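You operate a simulated robot arm through the tools that you are given. There is no shell and no other tool.

Carry out the task below with a simulated robot arm. There is one attempt and no reset: what you move stays moved.

JOB
Flush the nozzle clean in the flushing box.
Fine: guard shut and blue tap open before the red button; tap shut at the end; leave the nozzle in.

Only the result counts: the job must be done as asked and must still hold three seconds after the hand-in. Knocking over, shifting, dropping, spilling or breaking anything else fails it.

ROBOT AND FRAMES
A 7-joint arm with a two-finger parallel gripper, fixed in place. Base frame: the origin is on the floor under the middle of its stand, x ahead of it, y to its left, z up; the work surface is at about z = 86. Units: cm, degrees, N and s.
With the tool pointing down near the work surface it reaches from about 10 to 64 cm from the base axis. Its first joint turns from -66.0 to 66.0 degrees. Payload 1.57 kg.
The TCP is the grasp point between the finger pads, 3 cm short of the fingertips. In the tool frame z runs along the fingers and y along their closing line. Largest opening 8 cm; finger width 1.7, thickness 1.2; the body of the gripper, 4 by 8.2 cm, starts 8 cm behind the TCP.
Orientation is told as [roll, pitch, yaw] about the base's x, y, z axes, in that order, counted from this pose: with the fingers straight down and closing along the base's y, the tool's x points along the base's -x, its y along +y and its z along -z.

CONTROLS
- The arm moves only by the tool play_rows. Its arguments are lists of equal length, an entry for each row: "turn": the turn, a rotation vector about the base's x, y, z in degrees, a list of three; "translation": the shift along the base's x, y, z in cm, a list of three; "grip": the opening, from 0 (shut) to 1 (fully open). In form: {"turn": [[rx, ry, rz], ...], "translation": [[x, y, z], ...], "grip": [grip, ...]}. A call has 1 to 20 rows; each row shifts and turns the commanded pose from where the row before left it. A row lasts 0.2 s, in which the tool goes at most 5 cm and 8.6 degrees; a call with a longer step from one row to the next is refused whole, and so is a gripper value outside its range. A pose out of reach is approached as far as the arm can. The call stops where the force on the tool passes 40 N (or 10 N more than at its start, if that is more) or the arm is blocked; 0.2 s more then pass. Each finger travels about 7.2 cm/s and halts on what it meets, pressing with about 38 N; the grip force reading is that of the motor and also rises with nothing between the fingers. The clock runs only during rows and for 0.2 s after the last one: add rows that do not move to give the fingers time. The reply holds the time, the measured pose of the TCP, the force on the tool along the base axes, the opening and the grip force, in the units named above and with some noise, with the torque about the TCP (base axes, N m) and any sound that the robot's microphone picked up.
- Cameras (640 x 400 px; columns grow to the right, rows downward): "scene" is fixed at [5.97, 44.48, 143.86]; the picture's right is [-0.70, -0.71, 0.00], its down [-0.44, 0.44, -0.78] and it looks along [0.56, -0.55, -0.62] (base axes); focal length 341 px, centre (320, 200). "wrist" rides on the gripper at [7.2, -0.7, -12.2] in the tool frame; the picture's right is [0.09, 1.00, 0.00], its down [-0.84, 0.08, -0.54] and it looks along [-0.54, 0.05, 0.84] (tool axes); focal length 238 px, centre (320, 200). There is no depth. A picture from a camera that has moved, and an enlarged one, comes with that camera's place and axes in the base frame and with its lens. The place of the scene camera against the robot may be out by one fixed shift of up to 2.5 cm in any direction.
- grab_frame(camera): a new picture of that camera. It takes no simulated time.
- inspect(camera, box): a new picture of the part [left, top, right, bottom] of that camera's present view, enlarged. It takes no simulated time.
- finish_job(): hands the job in; it is judged then, once.

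Places have to be worked out from the pictures, the camera data and where the tool is seen. Open the gripper and draw the arm clear of the work before you hand the job in, unless the task says otherwise.

The tools are called after "Emit:" by a JSON object that holds its "name" and its "arguments". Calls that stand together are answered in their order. play_rows: Moves the arm, as the interface text tells. Its arguments: {"type":"object","properties":{"turn":{"type":"array","items":{"type":"array","items":{"type":"number"}}},"translation":{"type":"array","items":{"type":"array","items":{"type":"number"}}},"grip":{"type":"array","items":{"type":"number"}}},"required":["turn","translation","grip"]} The other tools are called the same way: grab_frame (camera) takes a picture; inspect (camera, box) takes an enlarged picture of a part of a camera's view; finish_job () hands the job in.

At the start:

```text
t: 0.0
position: [31.98, 24.87, 114.53]
tcp_rot: [-0.1, 0.0, 0.0]
ft_force: [0.5, 1.0, 0.3]
ft_torque: [0.06, 0.01, 0.02]
width: 7.99
finger_force: 0.0
```

scene: 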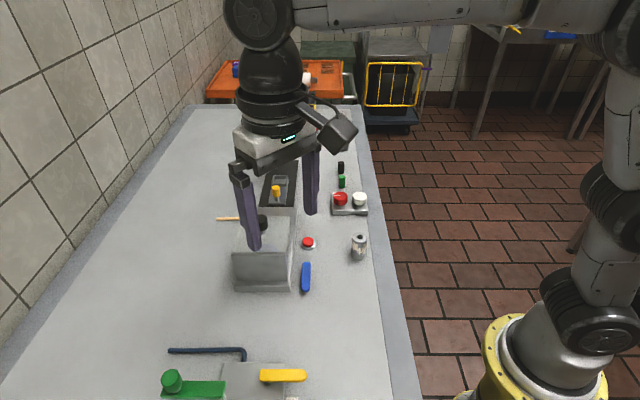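
wrist: 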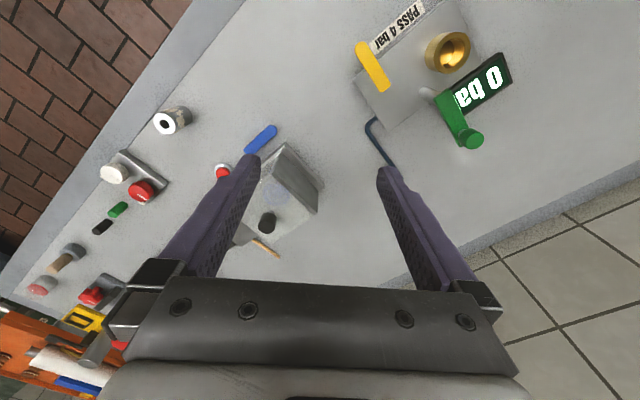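

I begin by looking closer at the workbench from both cameras to identify the flushing box, the nozzle, the tap and the button.

Emit:
{"name": "inspect", "arguments": {"camera": "scene", "box": [200, 150, 400, 310]}}

Emit:
{"name": "inspect", "arguments": {"camera": "scene", "box": [140, 300, 400, 400]}}

Emit:
{"name": "inspect", "arguments": {"camera": "wrist", "box": [20, 90, 340, 310]}}

Emit:
{"name": "inspect", "arguments": {"camera": "wrist", "box": [330, 0, 530, 160]}}

```text
2.50 times, centred on (300, 230) of scene
camera zoom: at [5.97, 44.48, 143.86], right [-0.7, -0.71, 0.0], down [-0.44, 0.44, -0.78], along [0.56, -0.55, -0.62], focal length 853 px, centre (370, 125)
```

zoom: 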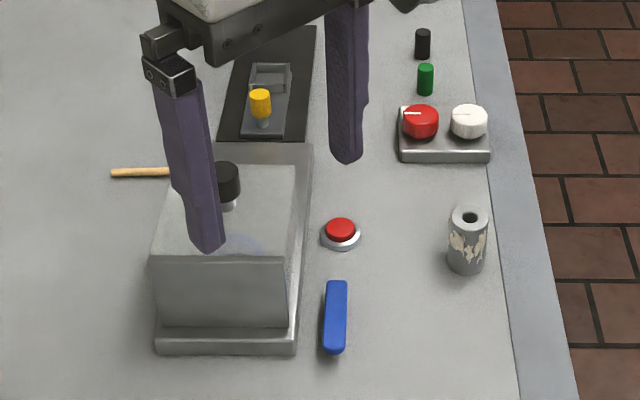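

```text
2.46 times, centred on (270, 350) of scene
camera zoom: at [5.97, 44.48, 143.86], right [-0.7, -0.71, 0.0], down [-0.44, 0.44, -0.78], along [0.56, -0.55, -0.62], focal length 840 px, centre (443, -169)
```

zoom: 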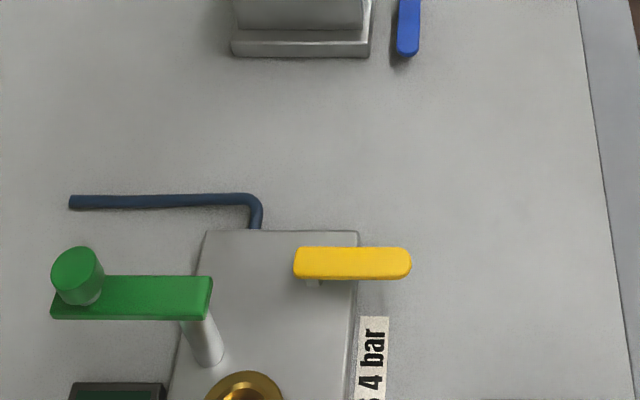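

```text
1.82 times, centred on (180, 200) of wrist
camera zoom: at [24.78, 24.2, 126.69], right [-0.09, 1.0, 0.0], down [0.84, 0.08, 0.54], along [0.54, 0.05, -0.84], focal length 433 px, centre (574, 200)
```

zoom: 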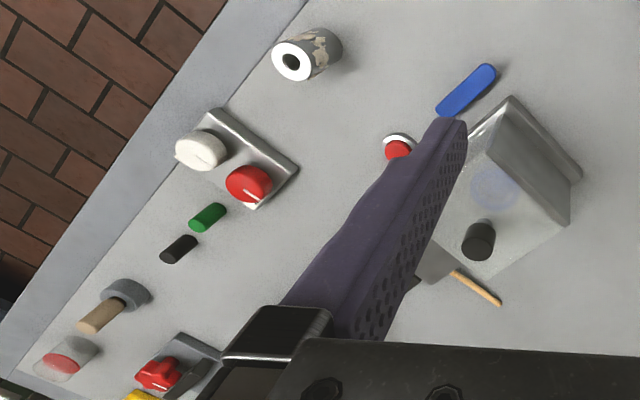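

```text
2.50 times, centred on (430, 80) of wrist
camera zoom: at [24.78, 24.2, 126.69], right [-0.09, 1.0, 0.0], down [0.84, 0.08, 0.54], along [0.54, 0.05, -0.84], focal length 596 px, centre (45, 500)
```

zoom: 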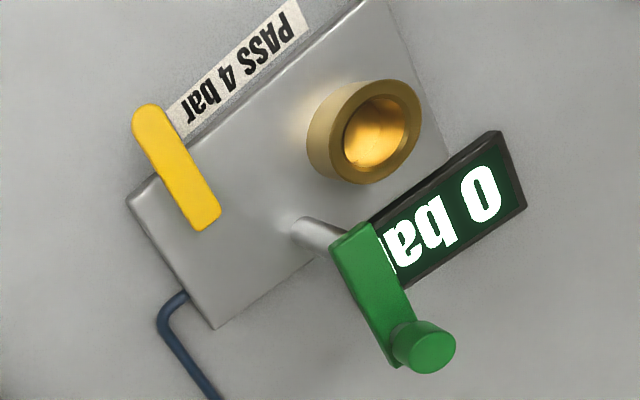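

The stained grey hollow cylinder near the bench edge looks like the nozzle, and the grey box with the clear hood and black knob looks like the flushing box, next to the blue lever and red button. I move the arm sideways, staying high, to get wrist views of them.

Emit:
{"name": "play_rows", "arguments": {"turn": [[0, 0, 0], [0, 0, 0], [0, 0, 0], [0, 0, 0]], "translation": [[0, -4, 0], [0, -4, 0], [0, -4, 0], [0, -1, 0]], "grip": [1, 1, 1, 1]}}

```text
t: 1.0
position: [31.93, 11.81, 114.55]
tcp_rot: [0.0, 0.0, -0.1]
ft_force: [-0.5, 0.1, 0.3]
ft_torque: [-0.03, 0.01, -0.05]
width: 8.02
finger_force: 0.0
```

Arm now at (31.9, 11.8, 114.6); I take both pictures.

Emit:
{"name": "grab_frame", "arguments": {"camera": "wrist"}}

Emit:
{"name": "grab_frame", "arguments": {"camera": "scene"}}

```text
taken
camera wrist: at [24.68, 11.11, 126.68], right [-0.09, 1.0, 0.0], down [0.84, 0.08, 0.54], along [0.54, 0.05, -0.84], focal length 238 px, centre (320, 200)
```

wrist: 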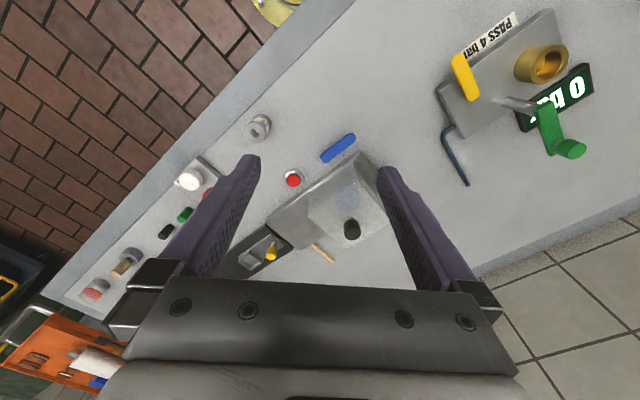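

```text
taken
```

scene: 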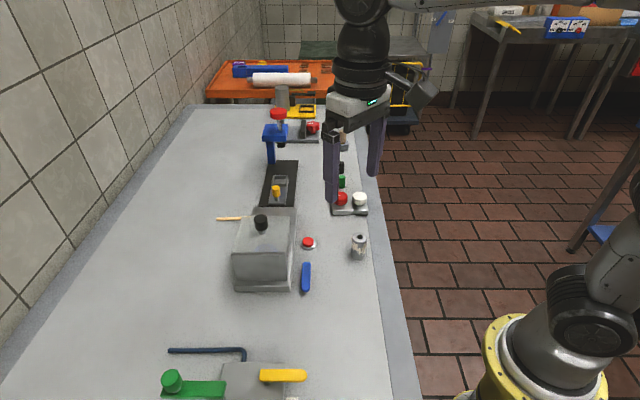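

Now the box is unobstructed in both views, so I zoom in.

Emit:
{"name": "inspect", "arguments": {"camera": "wrist", "box": [230, 100, 400, 280]}}

Emit:
{"name": "inspect", "arguments": {"camera": "scene", "box": [210, 190, 380, 300]}}

Emit:
{"name": "inspect", "arguments": {"camera": "scene", "box": [230, 80, 380, 220]}}

```text
2.22 times, centred on (315, 190) of wrist
camera zoom: at [24.68, 11.11, 126.68], right [-0.09, 1.0, 0.0], down [0.84, 0.08, 0.54], along [0.54, 0.05, -0.84], focal length 530 px, centre (331, 222)
```

zoom: 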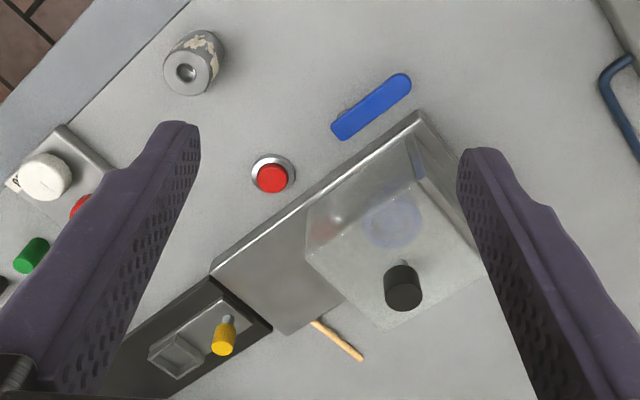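

```text
3.64 times, centred on (295, 245) of scene
camera zoom: at [5.97, 44.48, 143.86], right [-0.7, -0.71, 0.0], down [-0.44, 0.44, -0.78], along [0.56, -0.55, -0.62], focal length 1241 px, centre (411, 36)
```

zoom: 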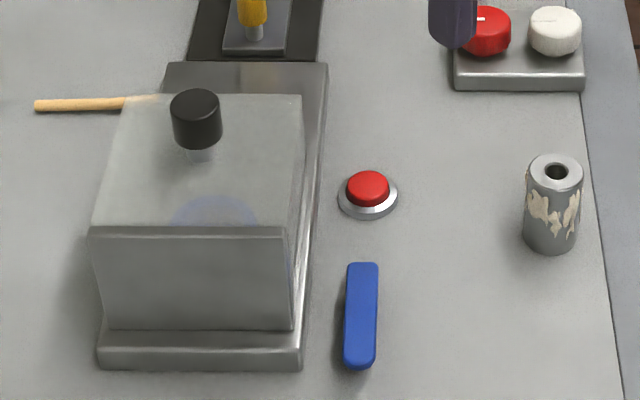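

```text
2.86 times, centred on (305, 150) of scene
camera zoom: at [5.97, 44.48, 143.86], right [-0.7, -0.71, 0.0], down [-0.44, 0.44, -0.78], along [0.56, -0.55, -0.62], focal length 975 px, centre (363, 343)
```

zoom: 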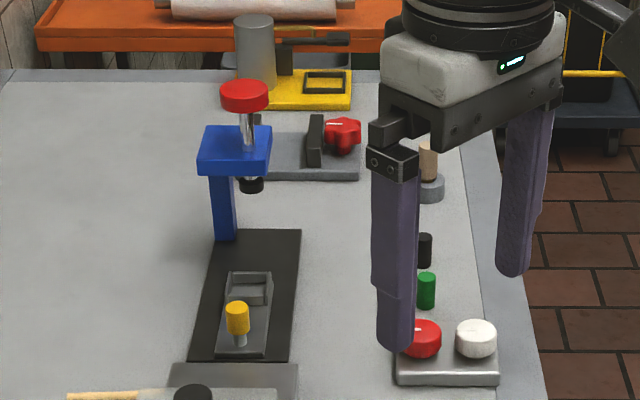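

The hood (guard) appears to be about 10 × 11 cm around (47.5, 18.7) with its knob in the middle, on a longer base running diagonally towards (+x, −y); it probably slides that way. I go down for a closer look at the blue tap, the button and the guard.

Emit:
{"name": "play_rows", "arguments": {"turn": [[0, 0, 0], [0, 0, 0], [0, 0, 0], [0, 0, 0]], "translation": [[0, 1, -4], [0, 1, -4], [0, 1, -4], [0, 1, -2]], "grip": [1, 1, 1, 1]}}

Emit:
{"name": "grab_frame", "arguments": {"camera": "wrist"}}

Emit:
{"name": "inspect", "arguments": {"camera": "wrist", "box": [240, 80, 400, 180]}}

```text
t: 2.0
position: [32.09, 15.98, 100.36]
tcp_rot: [0.0, 0.0, 0.0]
ft_force: [0.4, -0.3, -0.2]
ft_torque: [-0.02, 0.01, 0.01]
width: 7.99
finger_force: 0.1
```

```text
taken
camera wrist: at [24.78, 15.23, 112.55], right [-0.09, 1.0, 0.0], down [0.84, 0.08, 0.54], along [0.54, 0.05, -0.84], focal length 238 px, centre (320, 200)
```

wrist: 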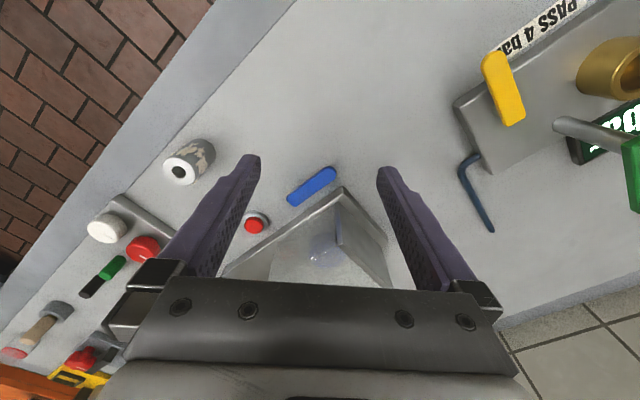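

```text
4.00 times, centred on (320, 130) of wrist
camera zoom: at [24.78, 15.23, 112.55], right [-0.09, 1.0, 0.0], down [0.84, 0.08, 0.54], along [0.54, 0.05, -0.84], focal length 953 px, centre (320, 480)
```

zoom: 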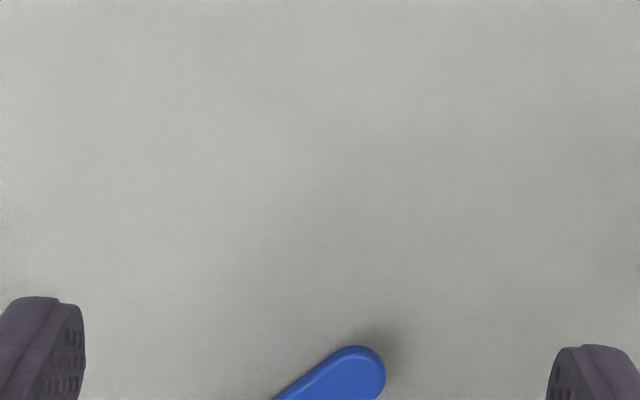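

The lever, button and box are between the fingers; I zoom on these and on the nozzle.

Emit:
{"name": "inspect", "arguments": {"camera": "wrist", "box": [220, 150, 400, 280]}}

Emit:
{"name": "inspect", "arguments": {"camera": "wrist", "box": [140, 110, 300, 240]}}

Emit:
{"name": "inspect", "arguments": {"camera": "scene", "box": [270, 220, 340, 300]}}

```text
3.08 times, centred on (310, 215) of wrist
camera zoom: at [24.78, 15.23, 112.55], right [-0.09, 1.0, 0.0], down [0.84, 0.08, 0.54], along [0.54, 0.05, -0.84], focal length 733 px, centre (351, 154)
```

zoom: 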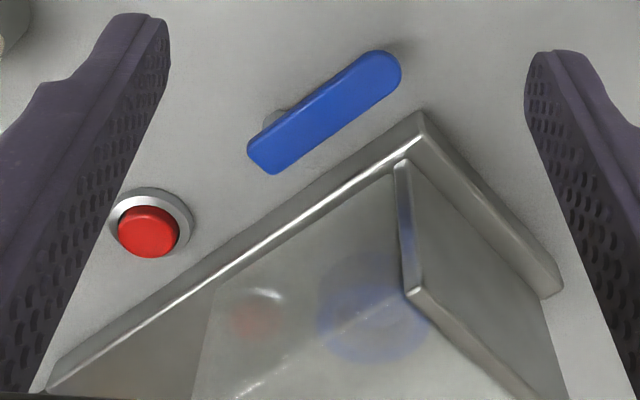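

```text
3.08 times, centred on (220, 175) of wrist
camera zoom: at [24.78, 15.23, 112.55], right [-0.09, 1.0, 0.0], down [0.84, 0.08, 0.54], along [0.54, 0.05, -0.84], focal length 733 px, centre (628, 277)
```

zoom: 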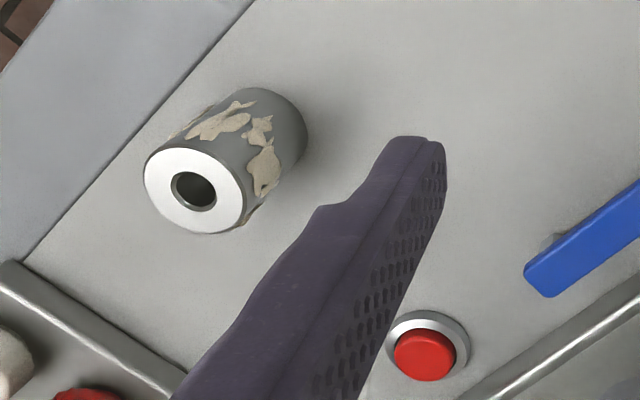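

```text
5.00 times, centred on (305, 260) of scene
camera zoom: at [5.97, 44.48, 143.86], right [-0.7, -0.71, 0.0], down [-0.44, 0.44, -0.78], along [0.56, -0.55, -0.62], focal length 1706 px, centre (395, -100)
```

zoom: 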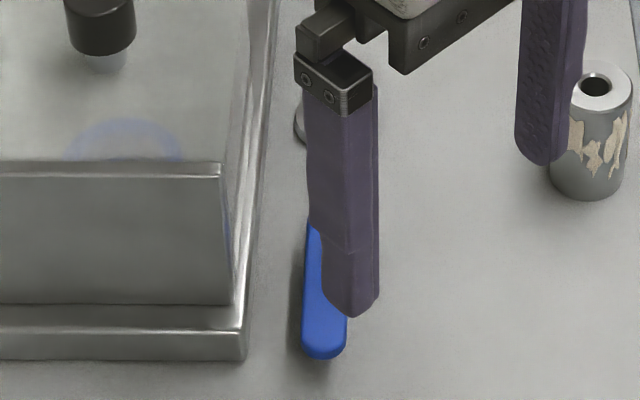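

The lever's pivot post is at its button-side end and its free end points towards the scene camera; the fixed metal wall stands at the tap end, and the blue seat ring is inside. I tilt the tool forward for a flatter view, to judge heights.

Emit:
{"name": "play_rows", "arguments": {"turn": [[0, -8, 0], [0, -8, 0], [0, -8, 0], [0, -6, 0], [0, 0, 0]], "translation": [[-1.5, -1, -0.5], [-1.5, -1, -0.5], [-1.5, -1, -0.5], [-1, 0, -0.5], [0, 0, 0]], "grip": [1, 1, 1, 1, 1]}}

Emit:
{"name": "grab_frame", "arguments": {"camera": "wrist"}}

```text
t: 3.2
position: [26.43, 12.87, 98.36]
tcp_rot: [0.0, -30.1, 0.1]
ft_force: [-0.3, 0.3, -0.2]
ft_torque: [-0.03, -0.01, -0.04]
width: 7.99
finger_force: 0.0
```

```text
taken
camera wrist: at [14.12, 12.23, 105.37], right [-0.08, 1.0, -0.05], down [0.45, 0.08, 0.89], along [0.89, 0.05, -0.46], focal length 238 px, centre (320, 200)
```

wrist: 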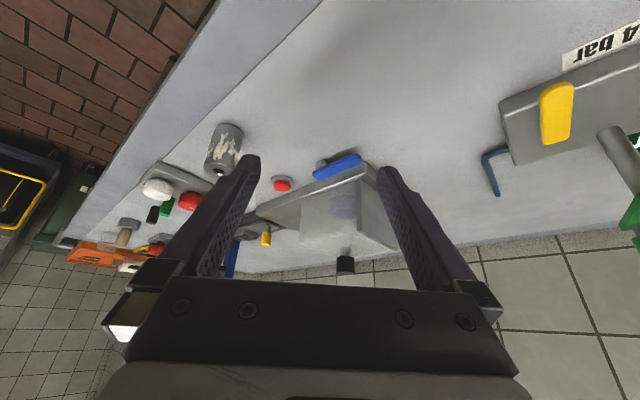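

I zoom in on the flat view for the lever, button and guard heights.

Emit:
{"name": "inspect", "arguments": {"camera": "wrist", "box": [230, 130, 410, 280]}}

Emit:
{"name": "inspect", "arguments": {"camera": "wrist", "box": [290, 140, 380, 200]}}

```text
2.67 times, centred on (320, 205) of wrist
camera zoom: at [14.12, 12.23, 105.37], right [-0.08, 1.0, -0.05], down [0.45, 0.08, 0.89], along [0.89, 0.05, -0.46], focal length 636 px, centre (320, 187)
```

zoom: 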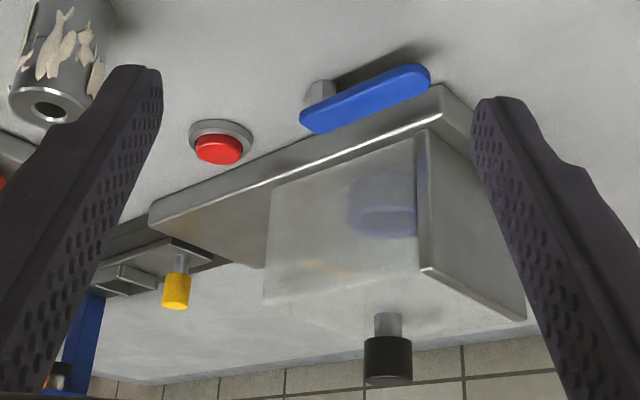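

```text
6.67 times, centred on (335, 170) of wrist
camera zoom: at [14.12, 12.23, 105.37], right [-0.08, 1.0, -0.05], down [0.45, 0.08, 0.89], along [0.89, 0.05, -0.46], focal length 1589 px, centre (220, 400)
```

zoom: 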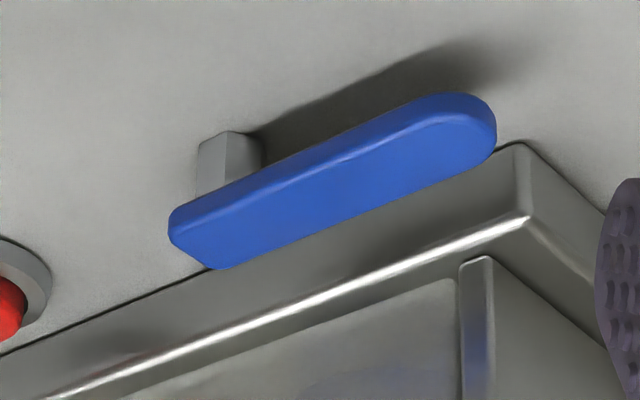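

The lever looks to be at about z 87.5–88, roughly level with the base plate top. The hood top is at z≈95.5 and its black knob spans z≈97–99 at about (47.7, 18.6). I level the tool, yaw −45° to line up with the box, and go above the knob.

Emit:
{"name": "play_rows", "arguments": {"turn": [[0, 8, 0], [0, 8, 0], [0, 8, 0], [0, 6, 0], [0, 0, -8.5], [0, 0, -8.5], [0, 0, -8.5], [0, 0, -8.5], [0, 0, -8.5], [0, 0, -2.5], [0, 0, 0]], "translation": [[0, 0, 2.5], [0, 0, 2.5], [0, 0, 2.5], [0, 0, 2.5], [2.5, 0.95, 0], [2.5, 0.95, 0], [2.5, 0.95, 0], [2.5, 0.95, 0], [2.5, 0.95, 0], [2.5, 0.95, 0], [0, 0, 0]], "grip": [1, 1, 1, 1, 1, 1, 1, 1, 1, 1, 1]}}

Emit:
{"name": "grab_frame", "arguments": {"camera": "wrist"}}

Emit:
{"name": "grab_frame", "arguments": {"camera": "scene"}}

```text
t: 5.6
position: [41.33, 18.61, 108.35]
tcp_rot: [0.0, 0.0, -45.1]
ft_force: [0.0, -0.5, 0.5]
ft_torque: [-0.02, 0.01, -0.01]
width: 8.0
finger_force: 0.1
```

```text
taken
camera wrist: at [35.84, 23.28, 120.6], right [0.64, 0.77, 0.0], down [0.65, -0.54, 0.54], along [0.42, -0.35, -0.84], focal length 238 px, centre (320, 200)
```

wrist: 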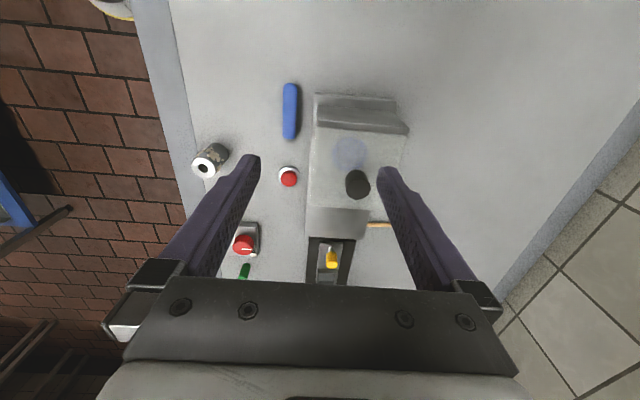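

```text
taken
```

scene: 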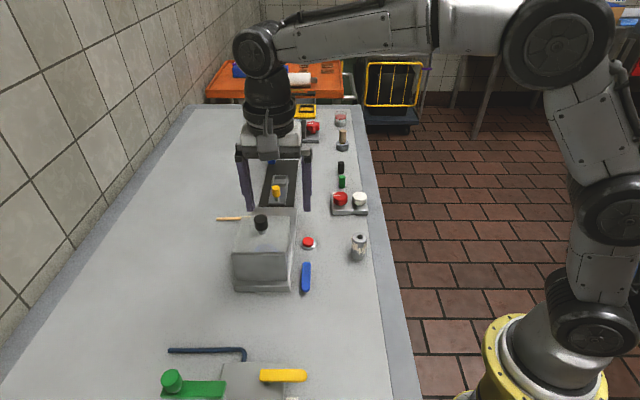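

Good aligned view. I zoom on the box to fix the positions of the guard, knob and seat from here.

Emit:
{"name": "inspect", "arguments": {"camera": "wrist", "box": [260, 70, 430, 240]}}

Emit:
{"name": "inspect", "arguments": {"camera": "wrist", "box": [180, 80, 320, 200]}}

```text
2.35 times, centred on (345, 155) of wrist
camera zoom: at [35.84, 23.28, 120.6], right [0.64, 0.77, 0.0], down [0.65, -0.54, 0.54], along [0.42, -0.35, -0.84], focal length 561 px, centre (261, 306)
```

zoom: 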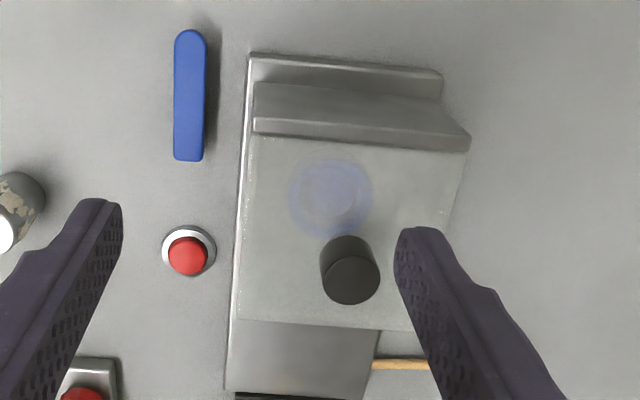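

```text
3.33 times, centred on (250, 140) of wrist
camera zoom: at [35.84, 23.28, 120.6], right [0.64, 0.77, 0.0], down [0.65, -0.54, 0.54], along [0.42, -0.35, -0.84], focal length 794 px, centre (553, 400)
```

zoom: 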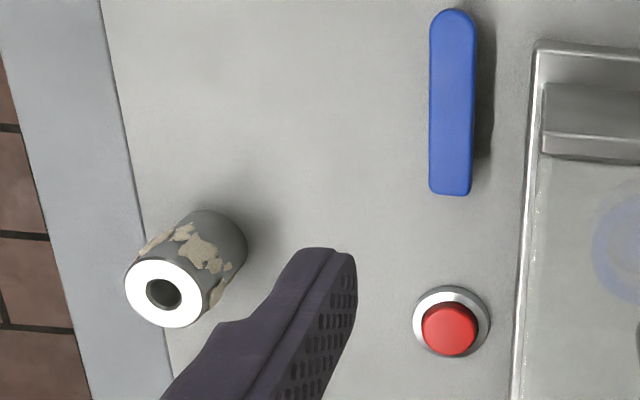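

The knob's top centre computes to about (47.9, 18.4), centred over the base, whose edges run exactly at 45°. I move over it with the fingers straddling along the base's short direction and come down to z≈99.3.

Emit:
{"name": "play_rows", "arguments": {"turn": [[0, 0, 0], [0, 0, 0], [0, 0, 0], [0, 0, 0], [0, 0, 0], [0, 0, 0], [0, 0, 0]], "translation": [[3.3, -0.1, 0], [3.3, -0.1, 0], [0, 0, -2.5], [0, 0, -2.5], [0, 0, -2], [0, 0, -2], [0, 0, 0]], "grip": [0.8, 0.7, 0.7, 0.7, 0.7, 0.7, 0.7]}}

Emit:
{"name": "grab_frame", "arguments": {"camera": "wrist"}}

Emit:
{"name": "inspect", "arguments": {"camera": "scene", "box": [210, 160, 350, 300]}}

```text
t: 7.2
position: [47.98, 18.6, 99.4]
tcp_rot: [0.1, 0.0, -45.0]
ft_force: [0.5, -0.4, -0.7]
ft_torque: [-0.03, 0.02, -0.02]
width: 5.62
finger_force: 0.0
```

```text
taken
camera wrist: at [42.43, 23.09, 111.63], right [0.64, 0.77, 0.0], down [0.65, -0.54, 0.54], along [0.42, -0.35, -0.84], focal length 238 px, centre (320, 200)
```

wrist: 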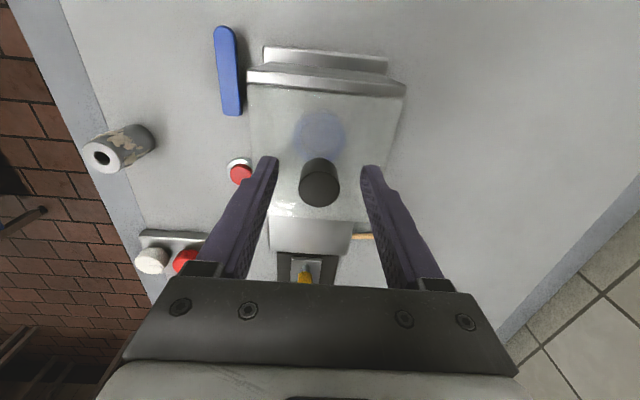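

```text
2.86 times, centred on (280, 230) of scene
camera zoom: at [5.97, 44.48, 143.86], right [-0.7, -0.71, 0.0], down [-0.44, 0.44, -0.78], along [0.56, -0.55, -0.62], focal length 975 px, centre (434, 114)
```

zoom: 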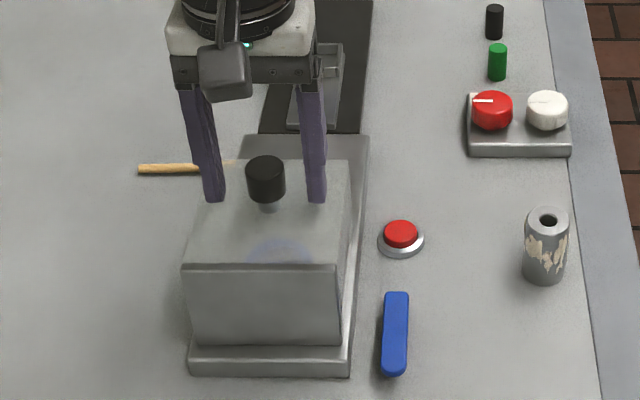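

The knob sits centred between the fingers. I close on it and hold.

Emit:
{"name": "play_rows", "arguments": {"turn": [[0, 0, 0], [0, 0, 0], [0, 0, 0], [0, 0, 0]], "translation": [[0, 0, 0], [0, 0, 0], [0, 0, 0], [0, 0, 0]], "grip": [0.4, 0.2, 0.2, 0.2]}}

```text
t: 8.2
position: [48.02, 18.5, 99.49]
tcp_rot: [0.0, 0.0, -45.0]
ft_force: [-2.7, -2.4, -0.4]
ft_torque: [-0.06, -0.07, -0.01]
width: 2.54
finger_force: 36.5
```

The knob is held (2.54 cm wide). I try a small 1 cm slide along the base towards (+x, −y) and watch the force.

Emit:
{"name": "play_rows", "arguments": {"turn": [[0, 0, 0], [0, 0, 0], [0, 0, 0]], "translation": [[0.35, -0.35, 0], [0.35, -0.35, 0], [0, 0, 0]], "grip": [0.2, 0.2, 0.2]}}

Emit:
{"name": "grab_frame", "arguments": {"camera": "wrist"}}

```text
t: 9.0
position: [48.8, 17.63, 99.48]
tcp_rot: [0.0, 0.0, -45.2]
ft_force: [-3.8, -3.5, 2.0]
ft_torque: [0.39, 0.5, 0.06]
width: 2.56
finger_force: 37.2
```

```text
taken
camera wrist: at [43.19, 22.31, 111.65], right [0.64, 0.77, 0.0], down [0.65, -0.54, 0.54], along [0.42, -0.35, -0.84], focal length 238 px, centre (320, 200)
```

wrist: 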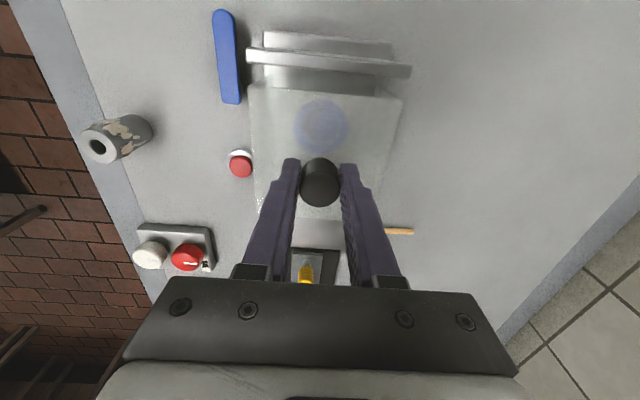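

The guard slides away from the fixed wall with little force. I keep sliding it about 9.5 cm more.

Emit:
{"name": "play_rows", "arguments": {"turn": [[0, 0, 0], [0, 0, 0], [0, 0, 0], [0, 0, 0], [0, 0, 0], [0, 0, 0], [0, 0, 0], [0, 0, 0], [0, 0, 0], [0, 0, 0], [0, 0, 0]], "translation": [[0.67, -0.67, 0], [0.67, -0.67, 0], [0.67, -0.67, 0], [0.67, -0.67, 0], [0.67, -0.67, 0], [0.67, -0.67, 0], [0.67, -0.67, 0], [0.67, -0.67, 0], [0.67, -0.67, 0], [0.67, -0.67, 0], [0, 0, 0]], "grip": [0.2, 0.2, 0.2, 0.2, 0.2, 0.2, 0.2, 0.2, 0.2, 0.2, 0.2]}}

Emit:
{"name": "grab_frame", "arguments": {"camera": "wrist"}}

Emit:
{"name": "inspect", "arguments": {"camera": "scene", "box": [210, 160, 350, 300]}}

```text
t: 11.4
position: [55.41, 11.04, 99.46]
tcp_rot: [-0.2, 0.4, -44.9]
ft_force: [-14.5, 7.5, -4.4]
ft_torque: [-0.25, -0.14, -0.01]
width: 2.56
finger_force: 36.8
```

```text
taken
camera wrist: at [49.86, 15.67, 111.69], right [0.64, 0.77, 0.0], down [0.65, -0.54, 0.54], along [0.41, -0.34, -0.84], focal length 238 px, centre (320, 200)
```

wrist: 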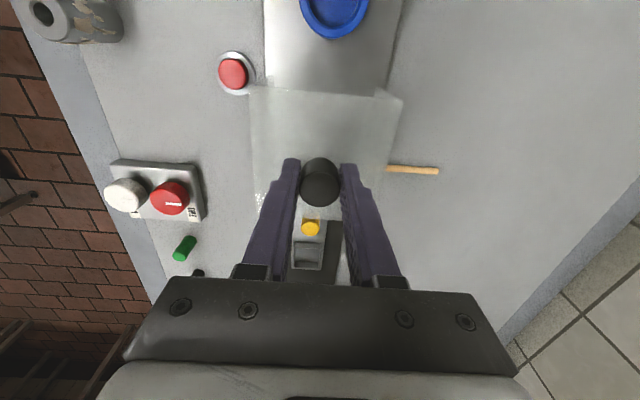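

```text
2.86 times, centred on (280, 230) of scene
camera zoom: at [5.94, 44.51, 143.85], right [-0.7, -0.71, 0.0], down [-0.44, 0.44, -0.78], along [0.56, -0.55, -0.62], focal length 975 px, centre (434, 114)
```

zoom: 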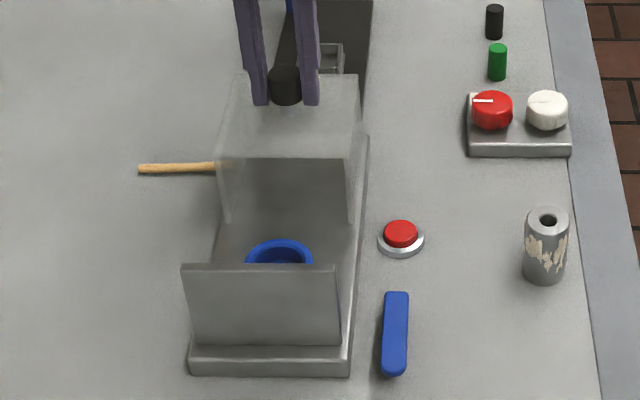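

The guard reached a stop (about 16 N) after roughly 10.6 cm, and the blue seat ring is exposed. I release the knob, rise, and check that the guard stays.

Emit:
{"name": "play_rows", "arguments": {"turn": [[0, 0, 0], [0, 0, 0], [0, 0, 0], [0, 0, 0], [0, 0, 0], [0, 0, 0], [0, 0, 0]], "translation": [[-0.1, 0.1, 0], [0, 0, 0], [0, 0, 0], [0, 0, 2], [0, 0, 3], [0, 0, 4], [0, 0, 0]], "grip": [0.2, 0.6, 0.7, 0.7, 0.7, 0.7, 0.7]}}

Emit:
{"name": "play_rows", "arguments": {"turn": [[0, 0, 0], [0, 0, 0], [0, 0, 0], [0, 0, 0]], "translation": [[-2.5, 2.5, 0], [-2.5, 2.5, 0], [-2.5, 2.5, 0], [0, 0, 0]], "grip": [1, 1, 1, 1]}}

Emit:
{"name": "grab_frame", "arguments": {"camera": "wrist"}}

Emit:
{"name": "grab_frame", "arguments": {"camera": "scene"}}

```text
t: 13.0
position: [55.45, 11.07, 108.52]
tcp_rot: [-0.1, 0.0, -45.1]
ft_force: [0.3, -0.4, 0.2]
ft_torque: [-0.03, 0.03, 0.0]
width: 5.6
finger_force: 0.1
```

```text
t: 14.0
position: [47.86, 18.49, 108.59]
tcp_rot: [0.0, 0.1, -45.0]
ft_force: [-0.6, -1.4, 0.1]
ft_torque: [0.0, 0.02, 0.0]
width: 8.0
finger_force: 0.1
```

```text
taken
camera wrist: at [42.29, 23.08, 120.76], right [0.64, 0.77, 0.0], down [0.65, -0.54, 0.54], along [0.42, -0.35, -0.84], focal length 238 px, centre (320, 200)
```

wrist: 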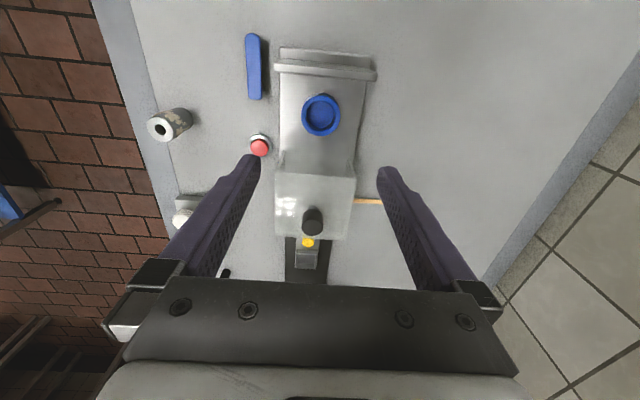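

```text
taken
```

scene: 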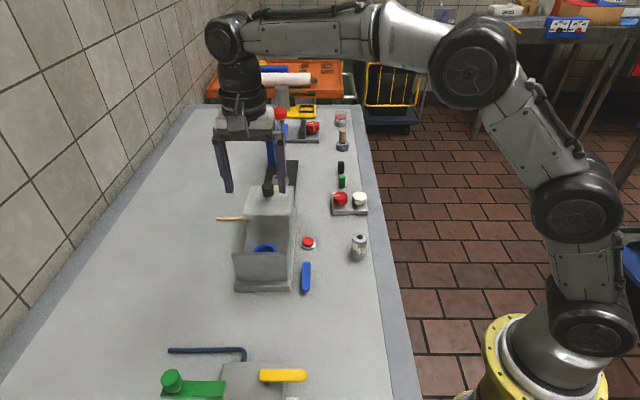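

The guard stays open. Now I zoom on the blue seat to locate it and read its shape.

Emit:
{"name": "inspect", "arguments": {"camera": "wrist", "box": [270, 70, 390, 150]}}

Emit:
{"name": "inspect", "arguments": {"camera": "wrist", "box": [130, 80, 250, 180]}}

Emit:
{"name": "inspect", "arguments": {"camera": "scene", "box": [225, 205, 385, 305]}}

```text
5.00 times, centred on (330, 110) of wrist
camera zoom: at [42.29, 23.08, 120.76], right [0.64, 0.77, 0.0], down [0.65, -0.54, 0.54], along [0.42, -0.35, -0.84], focal length 1192 px, centre (270, 650)
```

zoom: 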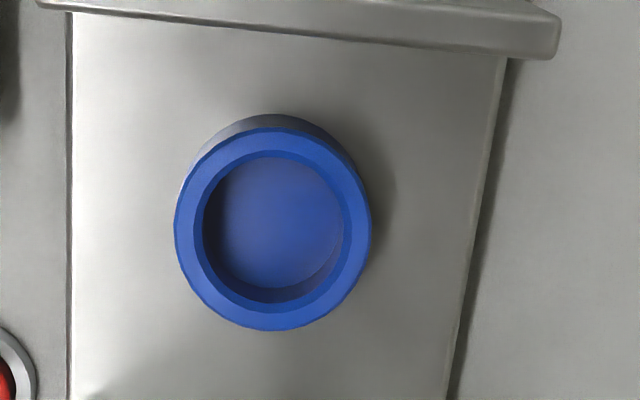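

```text
4.00 times, centred on (190, 130) of wrist
camera zoom: at [42.29, 23.08, 120.76], right [0.64, 0.77, 0.0], down [0.65, -0.54, 0.54], along [0.42, -0.35, -0.84], focal length 953 px, centre (840, 480)
```

zoom: 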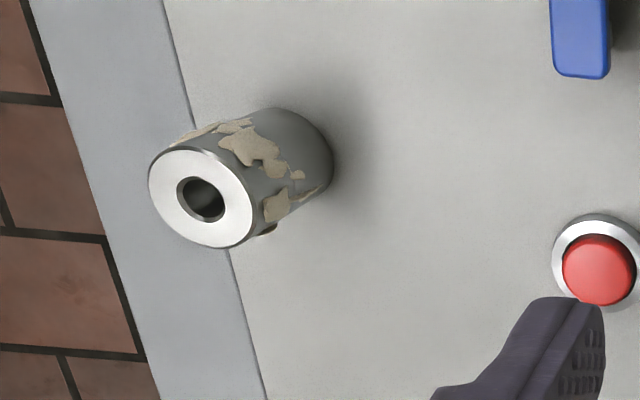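

```text
4.00 times, centred on (305, 255) of scene
camera zoom: at [5.97, 44.48, 143.86], right [-0.7, -0.71, 0.0], down [-0.44, 0.44, -0.78], along [0.56, -0.55, -0.62], focal length 1365 px, centre (380, -20)
```

zoom: 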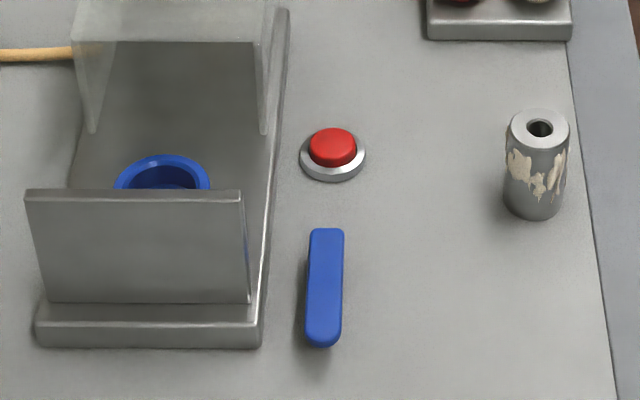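

The seat is a blue cup centred at about (48.1, 18.4), rim z≈89.1, bore ≈3.6 cm. The nozzle (≈3.3 cm across, 5.3 cm tall, top at z≈91.3) stands at about (36.3, 2.5). I move above the nozzle with the gripper fully open.

Emit:
{"name": "play_rows", "arguments": {"turn": [[0, 0, 0], [0, 0, 0], [0, 0, 0], [0, 0, 0], [0, 0, 0], [0, 0, 0]], "translation": [[-2.32, -3.2, 0], [-2.32, -3.2, 0], [-2.32, -3.2, 0], [-2.32, -3.2, -2], [-2.28, -3.2, -3], [0, 0, 0]], "grip": [1, 1, 1, 1, 1, 1]}}

Emit:
{"name": "grab_frame", "arguments": {"camera": "wrist"}}

Emit:
{"name": "inspect", "arguments": {"camera": "scene", "box": [290, 150, 430, 290]}}

```text
t: 15.4
position: [36.42, 2.69, 103.56]
tcp_rot: [0.1, 0.0, -45.0]
ft_force: [-0.6, -0.4, 0.0]
ft_torque: [0.0, 0.03, 0.01]
width: 8.04
finger_force: 0.0
```

```text
taken
camera wrist: at [30.88, 7.21, 115.71], right [0.64, 0.77, 0.0], down [0.65, -0.54, 0.54], along [0.42, -0.35, -0.84], focal length 238 px, centre (320, 200)
```

wrist: 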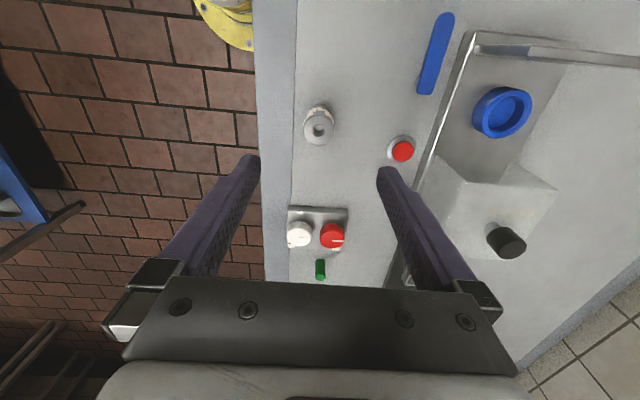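

```text
2.86 times, centred on (360, 220) of scene
camera zoom: at [5.97, 44.48, 143.86], right [-0.7, -0.71, 0.0], down [-0.44, 0.44, -0.78], along [0.56, -0.55, -0.62], focal length 975 px, centre (206, 143)
```

zoom: 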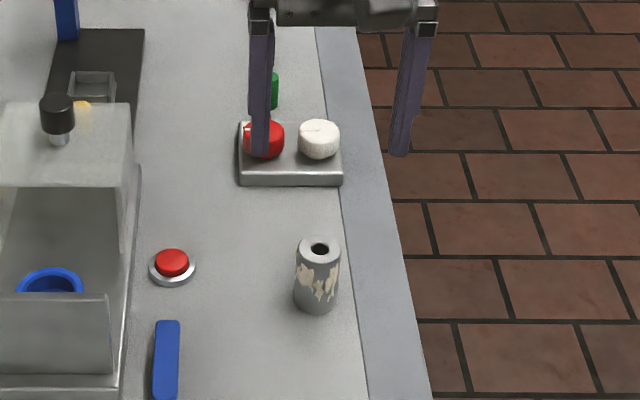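

The nozzle's top computes to about (36.2, 2.7), nearly under the TCP. I zoom once more for a precise centre.

Emit:
{"name": "inspect", "arguments": {"camera": "wrist", "box": [290, 90, 350, 160]}}

```text
5.71 times, centred on (320, 125) of wrist
camera zoom: at [30.88, 7.21, 115.71], right [0.64, 0.77, 0.0], down [0.65, -0.54, 0.54], along [0.42, -0.35, -0.84], focal length 1362 px, centre (320, 629)
```

zoom: 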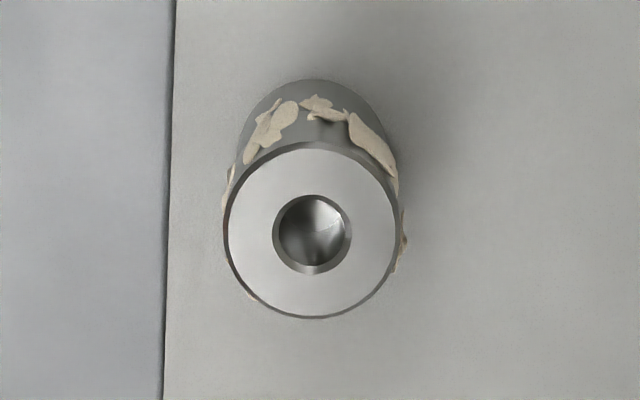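

Centre at (36.34, 2.53). I shift by a millimetre or so and descend to z≈90.9, with fingers straddling the nozzle.

Emit:
{"name": "play_rows", "arguments": {"turn": [[0, 0, 0], [0, 0, 0], [0, 0, 0], [0, 0, 0], [0, 0, 0], [0, 0, 0]], "translation": [[-0.08, -0.14, -3], [0, 0, -3], [0, 0, -3], [0, 0, -2.5], [0, 0, -1.2], [0, 0, 0]], "grip": [1, 1, 1, 1, 1, 1]}}

Emit:
{"name": "grab_frame", "arguments": {"camera": "wrist"}}

```text
t: 16.8
position: [36.09, 2.5, 90.79]
tcp_rot: [0.1, 0.0, -45.0]
ft_force: [0.0, -0.3, -0.1]
ft_torque: [0.03, 0.01, 0.0]
width: 8.0
finger_force: 0.1
```

```text
taken
camera wrist: at [30.57, 7.08, 102.95], right [0.64, 0.77, 0.0], down [0.65, -0.54, 0.54], along [0.42, -0.35, -0.84], focal length 238 px, centre (320, 200)
```

wrist: 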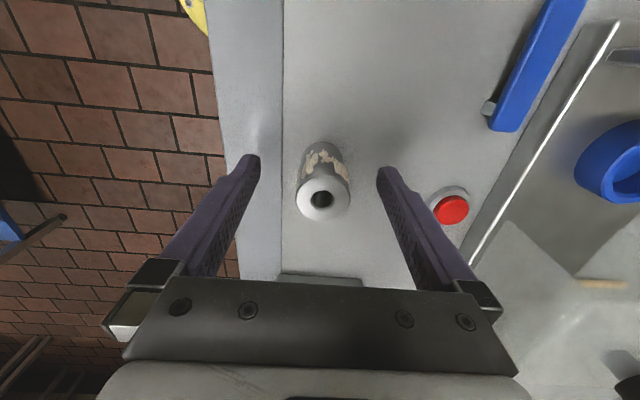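

The nozzle's centre reads (36.4, 2.45) against the TCP at (36.1, 2.5); I nudge slightly and close on it.

Emit:
{"name": "play_rows", "arguments": {"turn": [[0, 0, 0], [0, 0, 0], [0, 0, 0], [0, 0, 0], [0, 0, 0], [0, 0, 0]], "translation": [[0.2, -0.05, 0], [0, 0, 0], [0, 0, 0], [0, 0, 0], [0, 0, 0], [0, 0, 0]], "grip": [0.9, 0.7, 0.5, 0.3, 0.3, 0.3]}}

```text
t: 18.2
position: [36.45, 2.43, 90.83]
tcp_rot: [0.0, 0.0, -45.0]
ft_force: [0.4, -0.3, 1.3]
ft_torque: [-0.02, 0.01, 0.01]
width: 3.13
finger_force: 38.2
```

The nozzle is gripped at 3.13 cm. I lift it straight up about 8 cm.

Emit:
{"name": "play_rows", "arguments": {"turn": [[0, 0, 0], [0, 0, 0], [0, 0, 0], [0, 0, 0], [0, 0, 0]], "translation": [[0, 0, 1], [0, 0, 2], [0, 0, 3], [0, 0, 3], [0, 0, 0]], "grip": [0.3, 0.3, 0.3, 0.3, 0.3]}}

Emit:
{"name": "grab_frame", "arguments": {"camera": "wrist"}}

Emit:
{"name": "inspect", "arguments": {"camera": "scene", "box": [290, 150, 430, 290]}}

```text
t: 19.4
position: [36.23, 2.37, 99.93]
tcp_rot: [0.0, 0.0, -45.0]
ft_force: [-0.1, -0.3, -1.4]
ft_torque: [0.02, -0.02, 0.03]
width: 3.17
finger_force: 38.2
```

```text
taken
camera wrist: at [30.66, 7.03, 112.07], right [0.64, 0.77, 0.0], down [0.65, -0.54, 0.54], along [0.42, -0.35, -0.84], focal length 238 px, centre (320, 200)
```

wrist: 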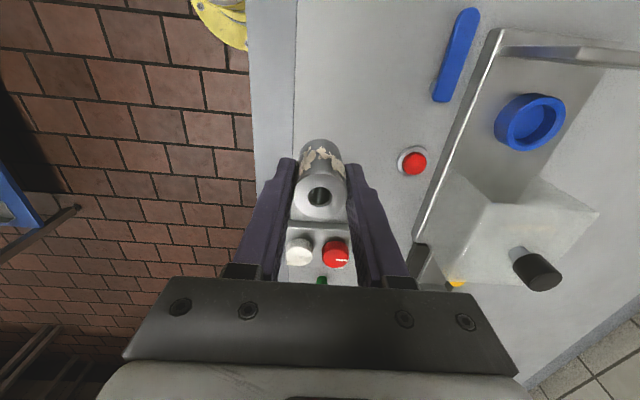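

```text
2.86 times, centred on (360, 220) of scene
camera zoom: at [5.97, 44.48, 143.86], right [-0.7, -0.71, 0.0], down [-0.44, 0.44, -0.78], along [0.56, -0.55, -0.62], focal length 975 px, centre (206, 143)
```

zoom: 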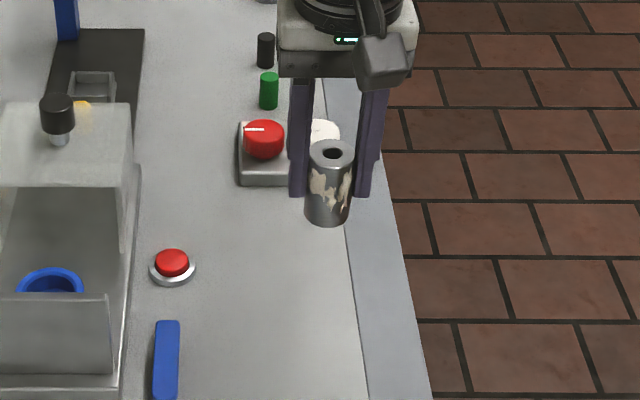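

The nozzle hangs straight in the fingers. I carry it over the seat at this height.

Emit:
{"name": "play_rows", "arguments": {"turn": [[0, 0, 0], [0, 0, 0], [0, 0, 0], [0, 0, 0], [0, 0, 0], [0, 0, 0], [0, 0, 0]], "translation": [[1.5, 2, 0], [2.36, 3.2, 0], [2.36, 3.2, 0], [2.36, 3.2, 0], [1.9, 2.6, 0], [1.3, 1.8, 0], [0, 0, 0]], "grip": [0.3, 0.3, 0.3, 0.3, 0.3, 0.3, 0.3]}}

Emit:
{"name": "grab_frame", "arguments": {"camera": "wrist"}}

Emit:
{"name": "inspect", "arguments": {"camera": "scene", "box": [210, 170, 350, 300]}}

```text
t: 21.0
position: [48.34, 18.43, 99.84]
tcp_rot: [0.0, 0.0, -45.0]
ft_force: [0.2, 0.0, -1.2]
ft_torque: [0.04, -0.02, -0.01]
width: 3.14
finger_force: 37.9
```

```text
taken
camera wrist: at [42.68, 22.99, 112.02], right [0.64, 0.77, 0.0], down [0.65, -0.54, 0.54], along [0.42, -0.35, -0.84], focal length 238 px, centre (320, 200)
```

wrist: 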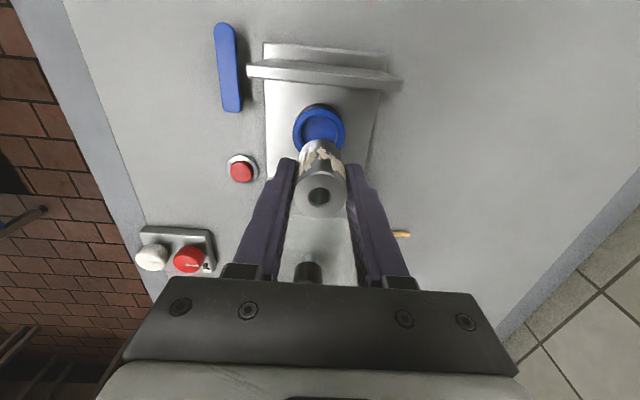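

```text
3.08 times, centred on (280, 235) of scene
camera zoom: at [5.98, 44.48, 143.86], right [-0.7, -0.71, 0.0], down [-0.44, 0.44, -0.78], along [0.56, -0.55, -0.62], focal length 1050 px, centre (443, 92)
```

zoom: 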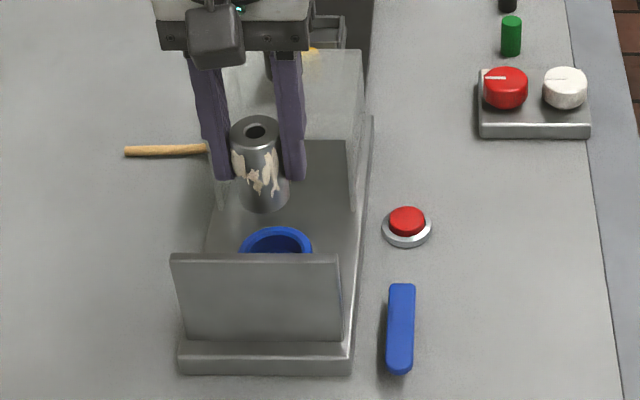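

The cup is partly visible beyond the nozzle; I zoom to compare nozzle axis and cup centre.

Emit:
{"name": "inspect", "arguments": {"camera": "wrist", "box": [280, 90, 360, 220]}}

```text
3.08 times, centred on (320, 155) of wrist
camera zoom: at [42.68, 22.99, 112.02], right [0.64, 0.77, 0.0], down [0.65, -0.54, 0.54], along [0.42, -0.35, -0.84], focal length 733 px, centre (320, 338)
```

zoom: 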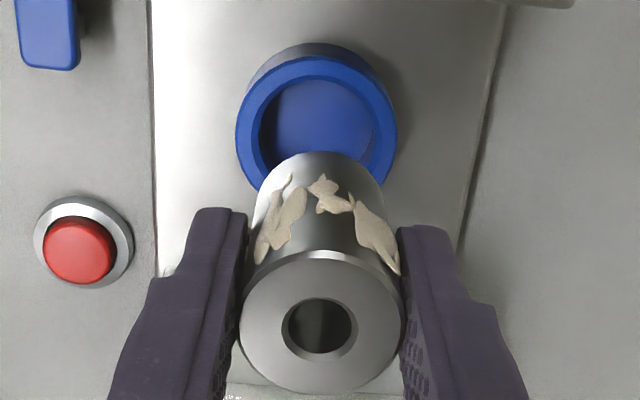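

The nozzle axis (~48.2, 18.35) and cup centre (~48.15, 18.35) agree within about 1 mm. I lower 5 cm to just above the rim and check again.

Emit:
{"name": "play_rows", "arguments": {"turn": [[0, 0, 0], [0, 0, 0], [0, 0, 0], [0, 0, 0]], "translation": [[0, 0, -2], [0, 0, -2], [0, 0, -1], [0, 0, 0]], "grip": [0.3, 0.3, 0.3, 0.3]}}

Emit:
{"name": "inspect", "arguments": {"camera": "wrist", "box": [280, 90, 360, 220]}}

Emit:
{"name": "inspect", "arguments": {"camera": "scene", "box": [230, 190, 310, 290]}}

```text
t: 22.0
position: [48.23, 18.43, 94.83]
tcp_rot: [0.0, 0.0, -45.0]
ft_force: [0.5, -0.4, -1.2]
ft_torque: [-0.02, -0.01, 0.0]
width: 3.17
finger_force: 37.9
```

```text
3.08 times, centred on (320, 155) of wrist
camera zoom: at [42.66, 22.98, 107.01], right [0.64, 0.77, 0.0], down [0.65, -0.54, 0.54], along [0.42, -0.35, -0.84], focal length 733 px, centre (320, 338)
```

zoom: 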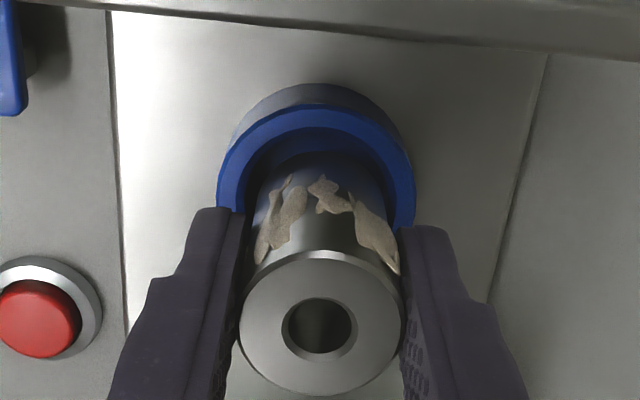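

```text
4.00 times, centred on (270, 240) of scene
camera zoom: at [5.98, 44.48, 143.86], right [-0.7, -0.71, 0.0], down [-0.44, 0.44, -0.78], along [0.56, -0.55, -0.62], focal length 1365 px, centre (520, 40)
```

zoom: 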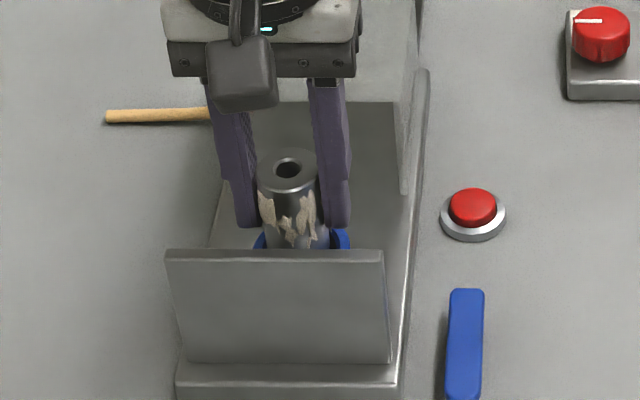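

Nozzle bottom is now at about z 90, just above the rim, laterally centred; the cup may be ~1 mm further along the base. I nudge that way and lower slowly, watching the force.

Emit:
{"name": "play_rows", "arguments": {"turn": [[0, 0, 0], [0, 0, 0], [0, 0, 0], [0, 0, 0], [0, 0, 0], [0, 0, 0]], "translation": [[0.05, -0.09, -0.2], [0, 0, -0.3], [0, 0, -0.3], [0, 0, -0.3], [0, 0, -0.3], [0, 0, 0]], "grip": [0.3, 0.3, 0.3, 0.3, 0.3, 0.3]}}

Emit:
{"name": "inspect", "arguments": {"camera": "wrist", "box": [280, 90, 360, 220]}}

```text
t: 23.4
position: [48.31, 18.27, 93.44]
tcp_rot: [-0.1, 0.0, -44.9]
ft_force: [-1.7, 1.0, -1.4]
ft_torque: [0.04, 0.03, 0.01]
width: 3.16
finger_force: 38.3
```

```text
3.08 times, centred on (320, 155) of wrist
camera zoom: at [42.75, 22.9, 105.6], right [0.64, 0.77, 0.0], down [0.65, -0.54, 0.54], along [0.42, -0.35, -0.84], focal length 733 px, centre (320, 338)
```

zoom: 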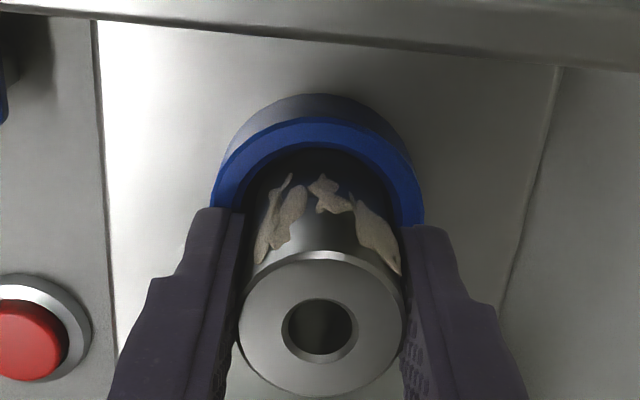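

The nozzle has entered the bore with only a ~2 N side force. I ease back half a millimetre and keep lowering until it meets the floor.

Emit:
{"name": "play_rows", "arguments": {"turn": [[0, 0, 0], [0, 0, 0], [0, 0, 0], [0, 0, 0]], "translation": [[-0.05, 0.04, -0.2], [0, 0, -0.2], [0, 0, -0.2], [0, 0, 0]], "grip": [0.3, 0.3, 0.3, 0.3]}}

```text
t: 24.4
position: [48.4, 18.37, 93.08]
tcp_rot: [0.3, -0.1, -45.0]
ft_force: [-5.5, -0.4, 17.0]
ft_torque: [-0.09, 0.24, 0.01]
width: 3.15
finger_force: 37.9
```

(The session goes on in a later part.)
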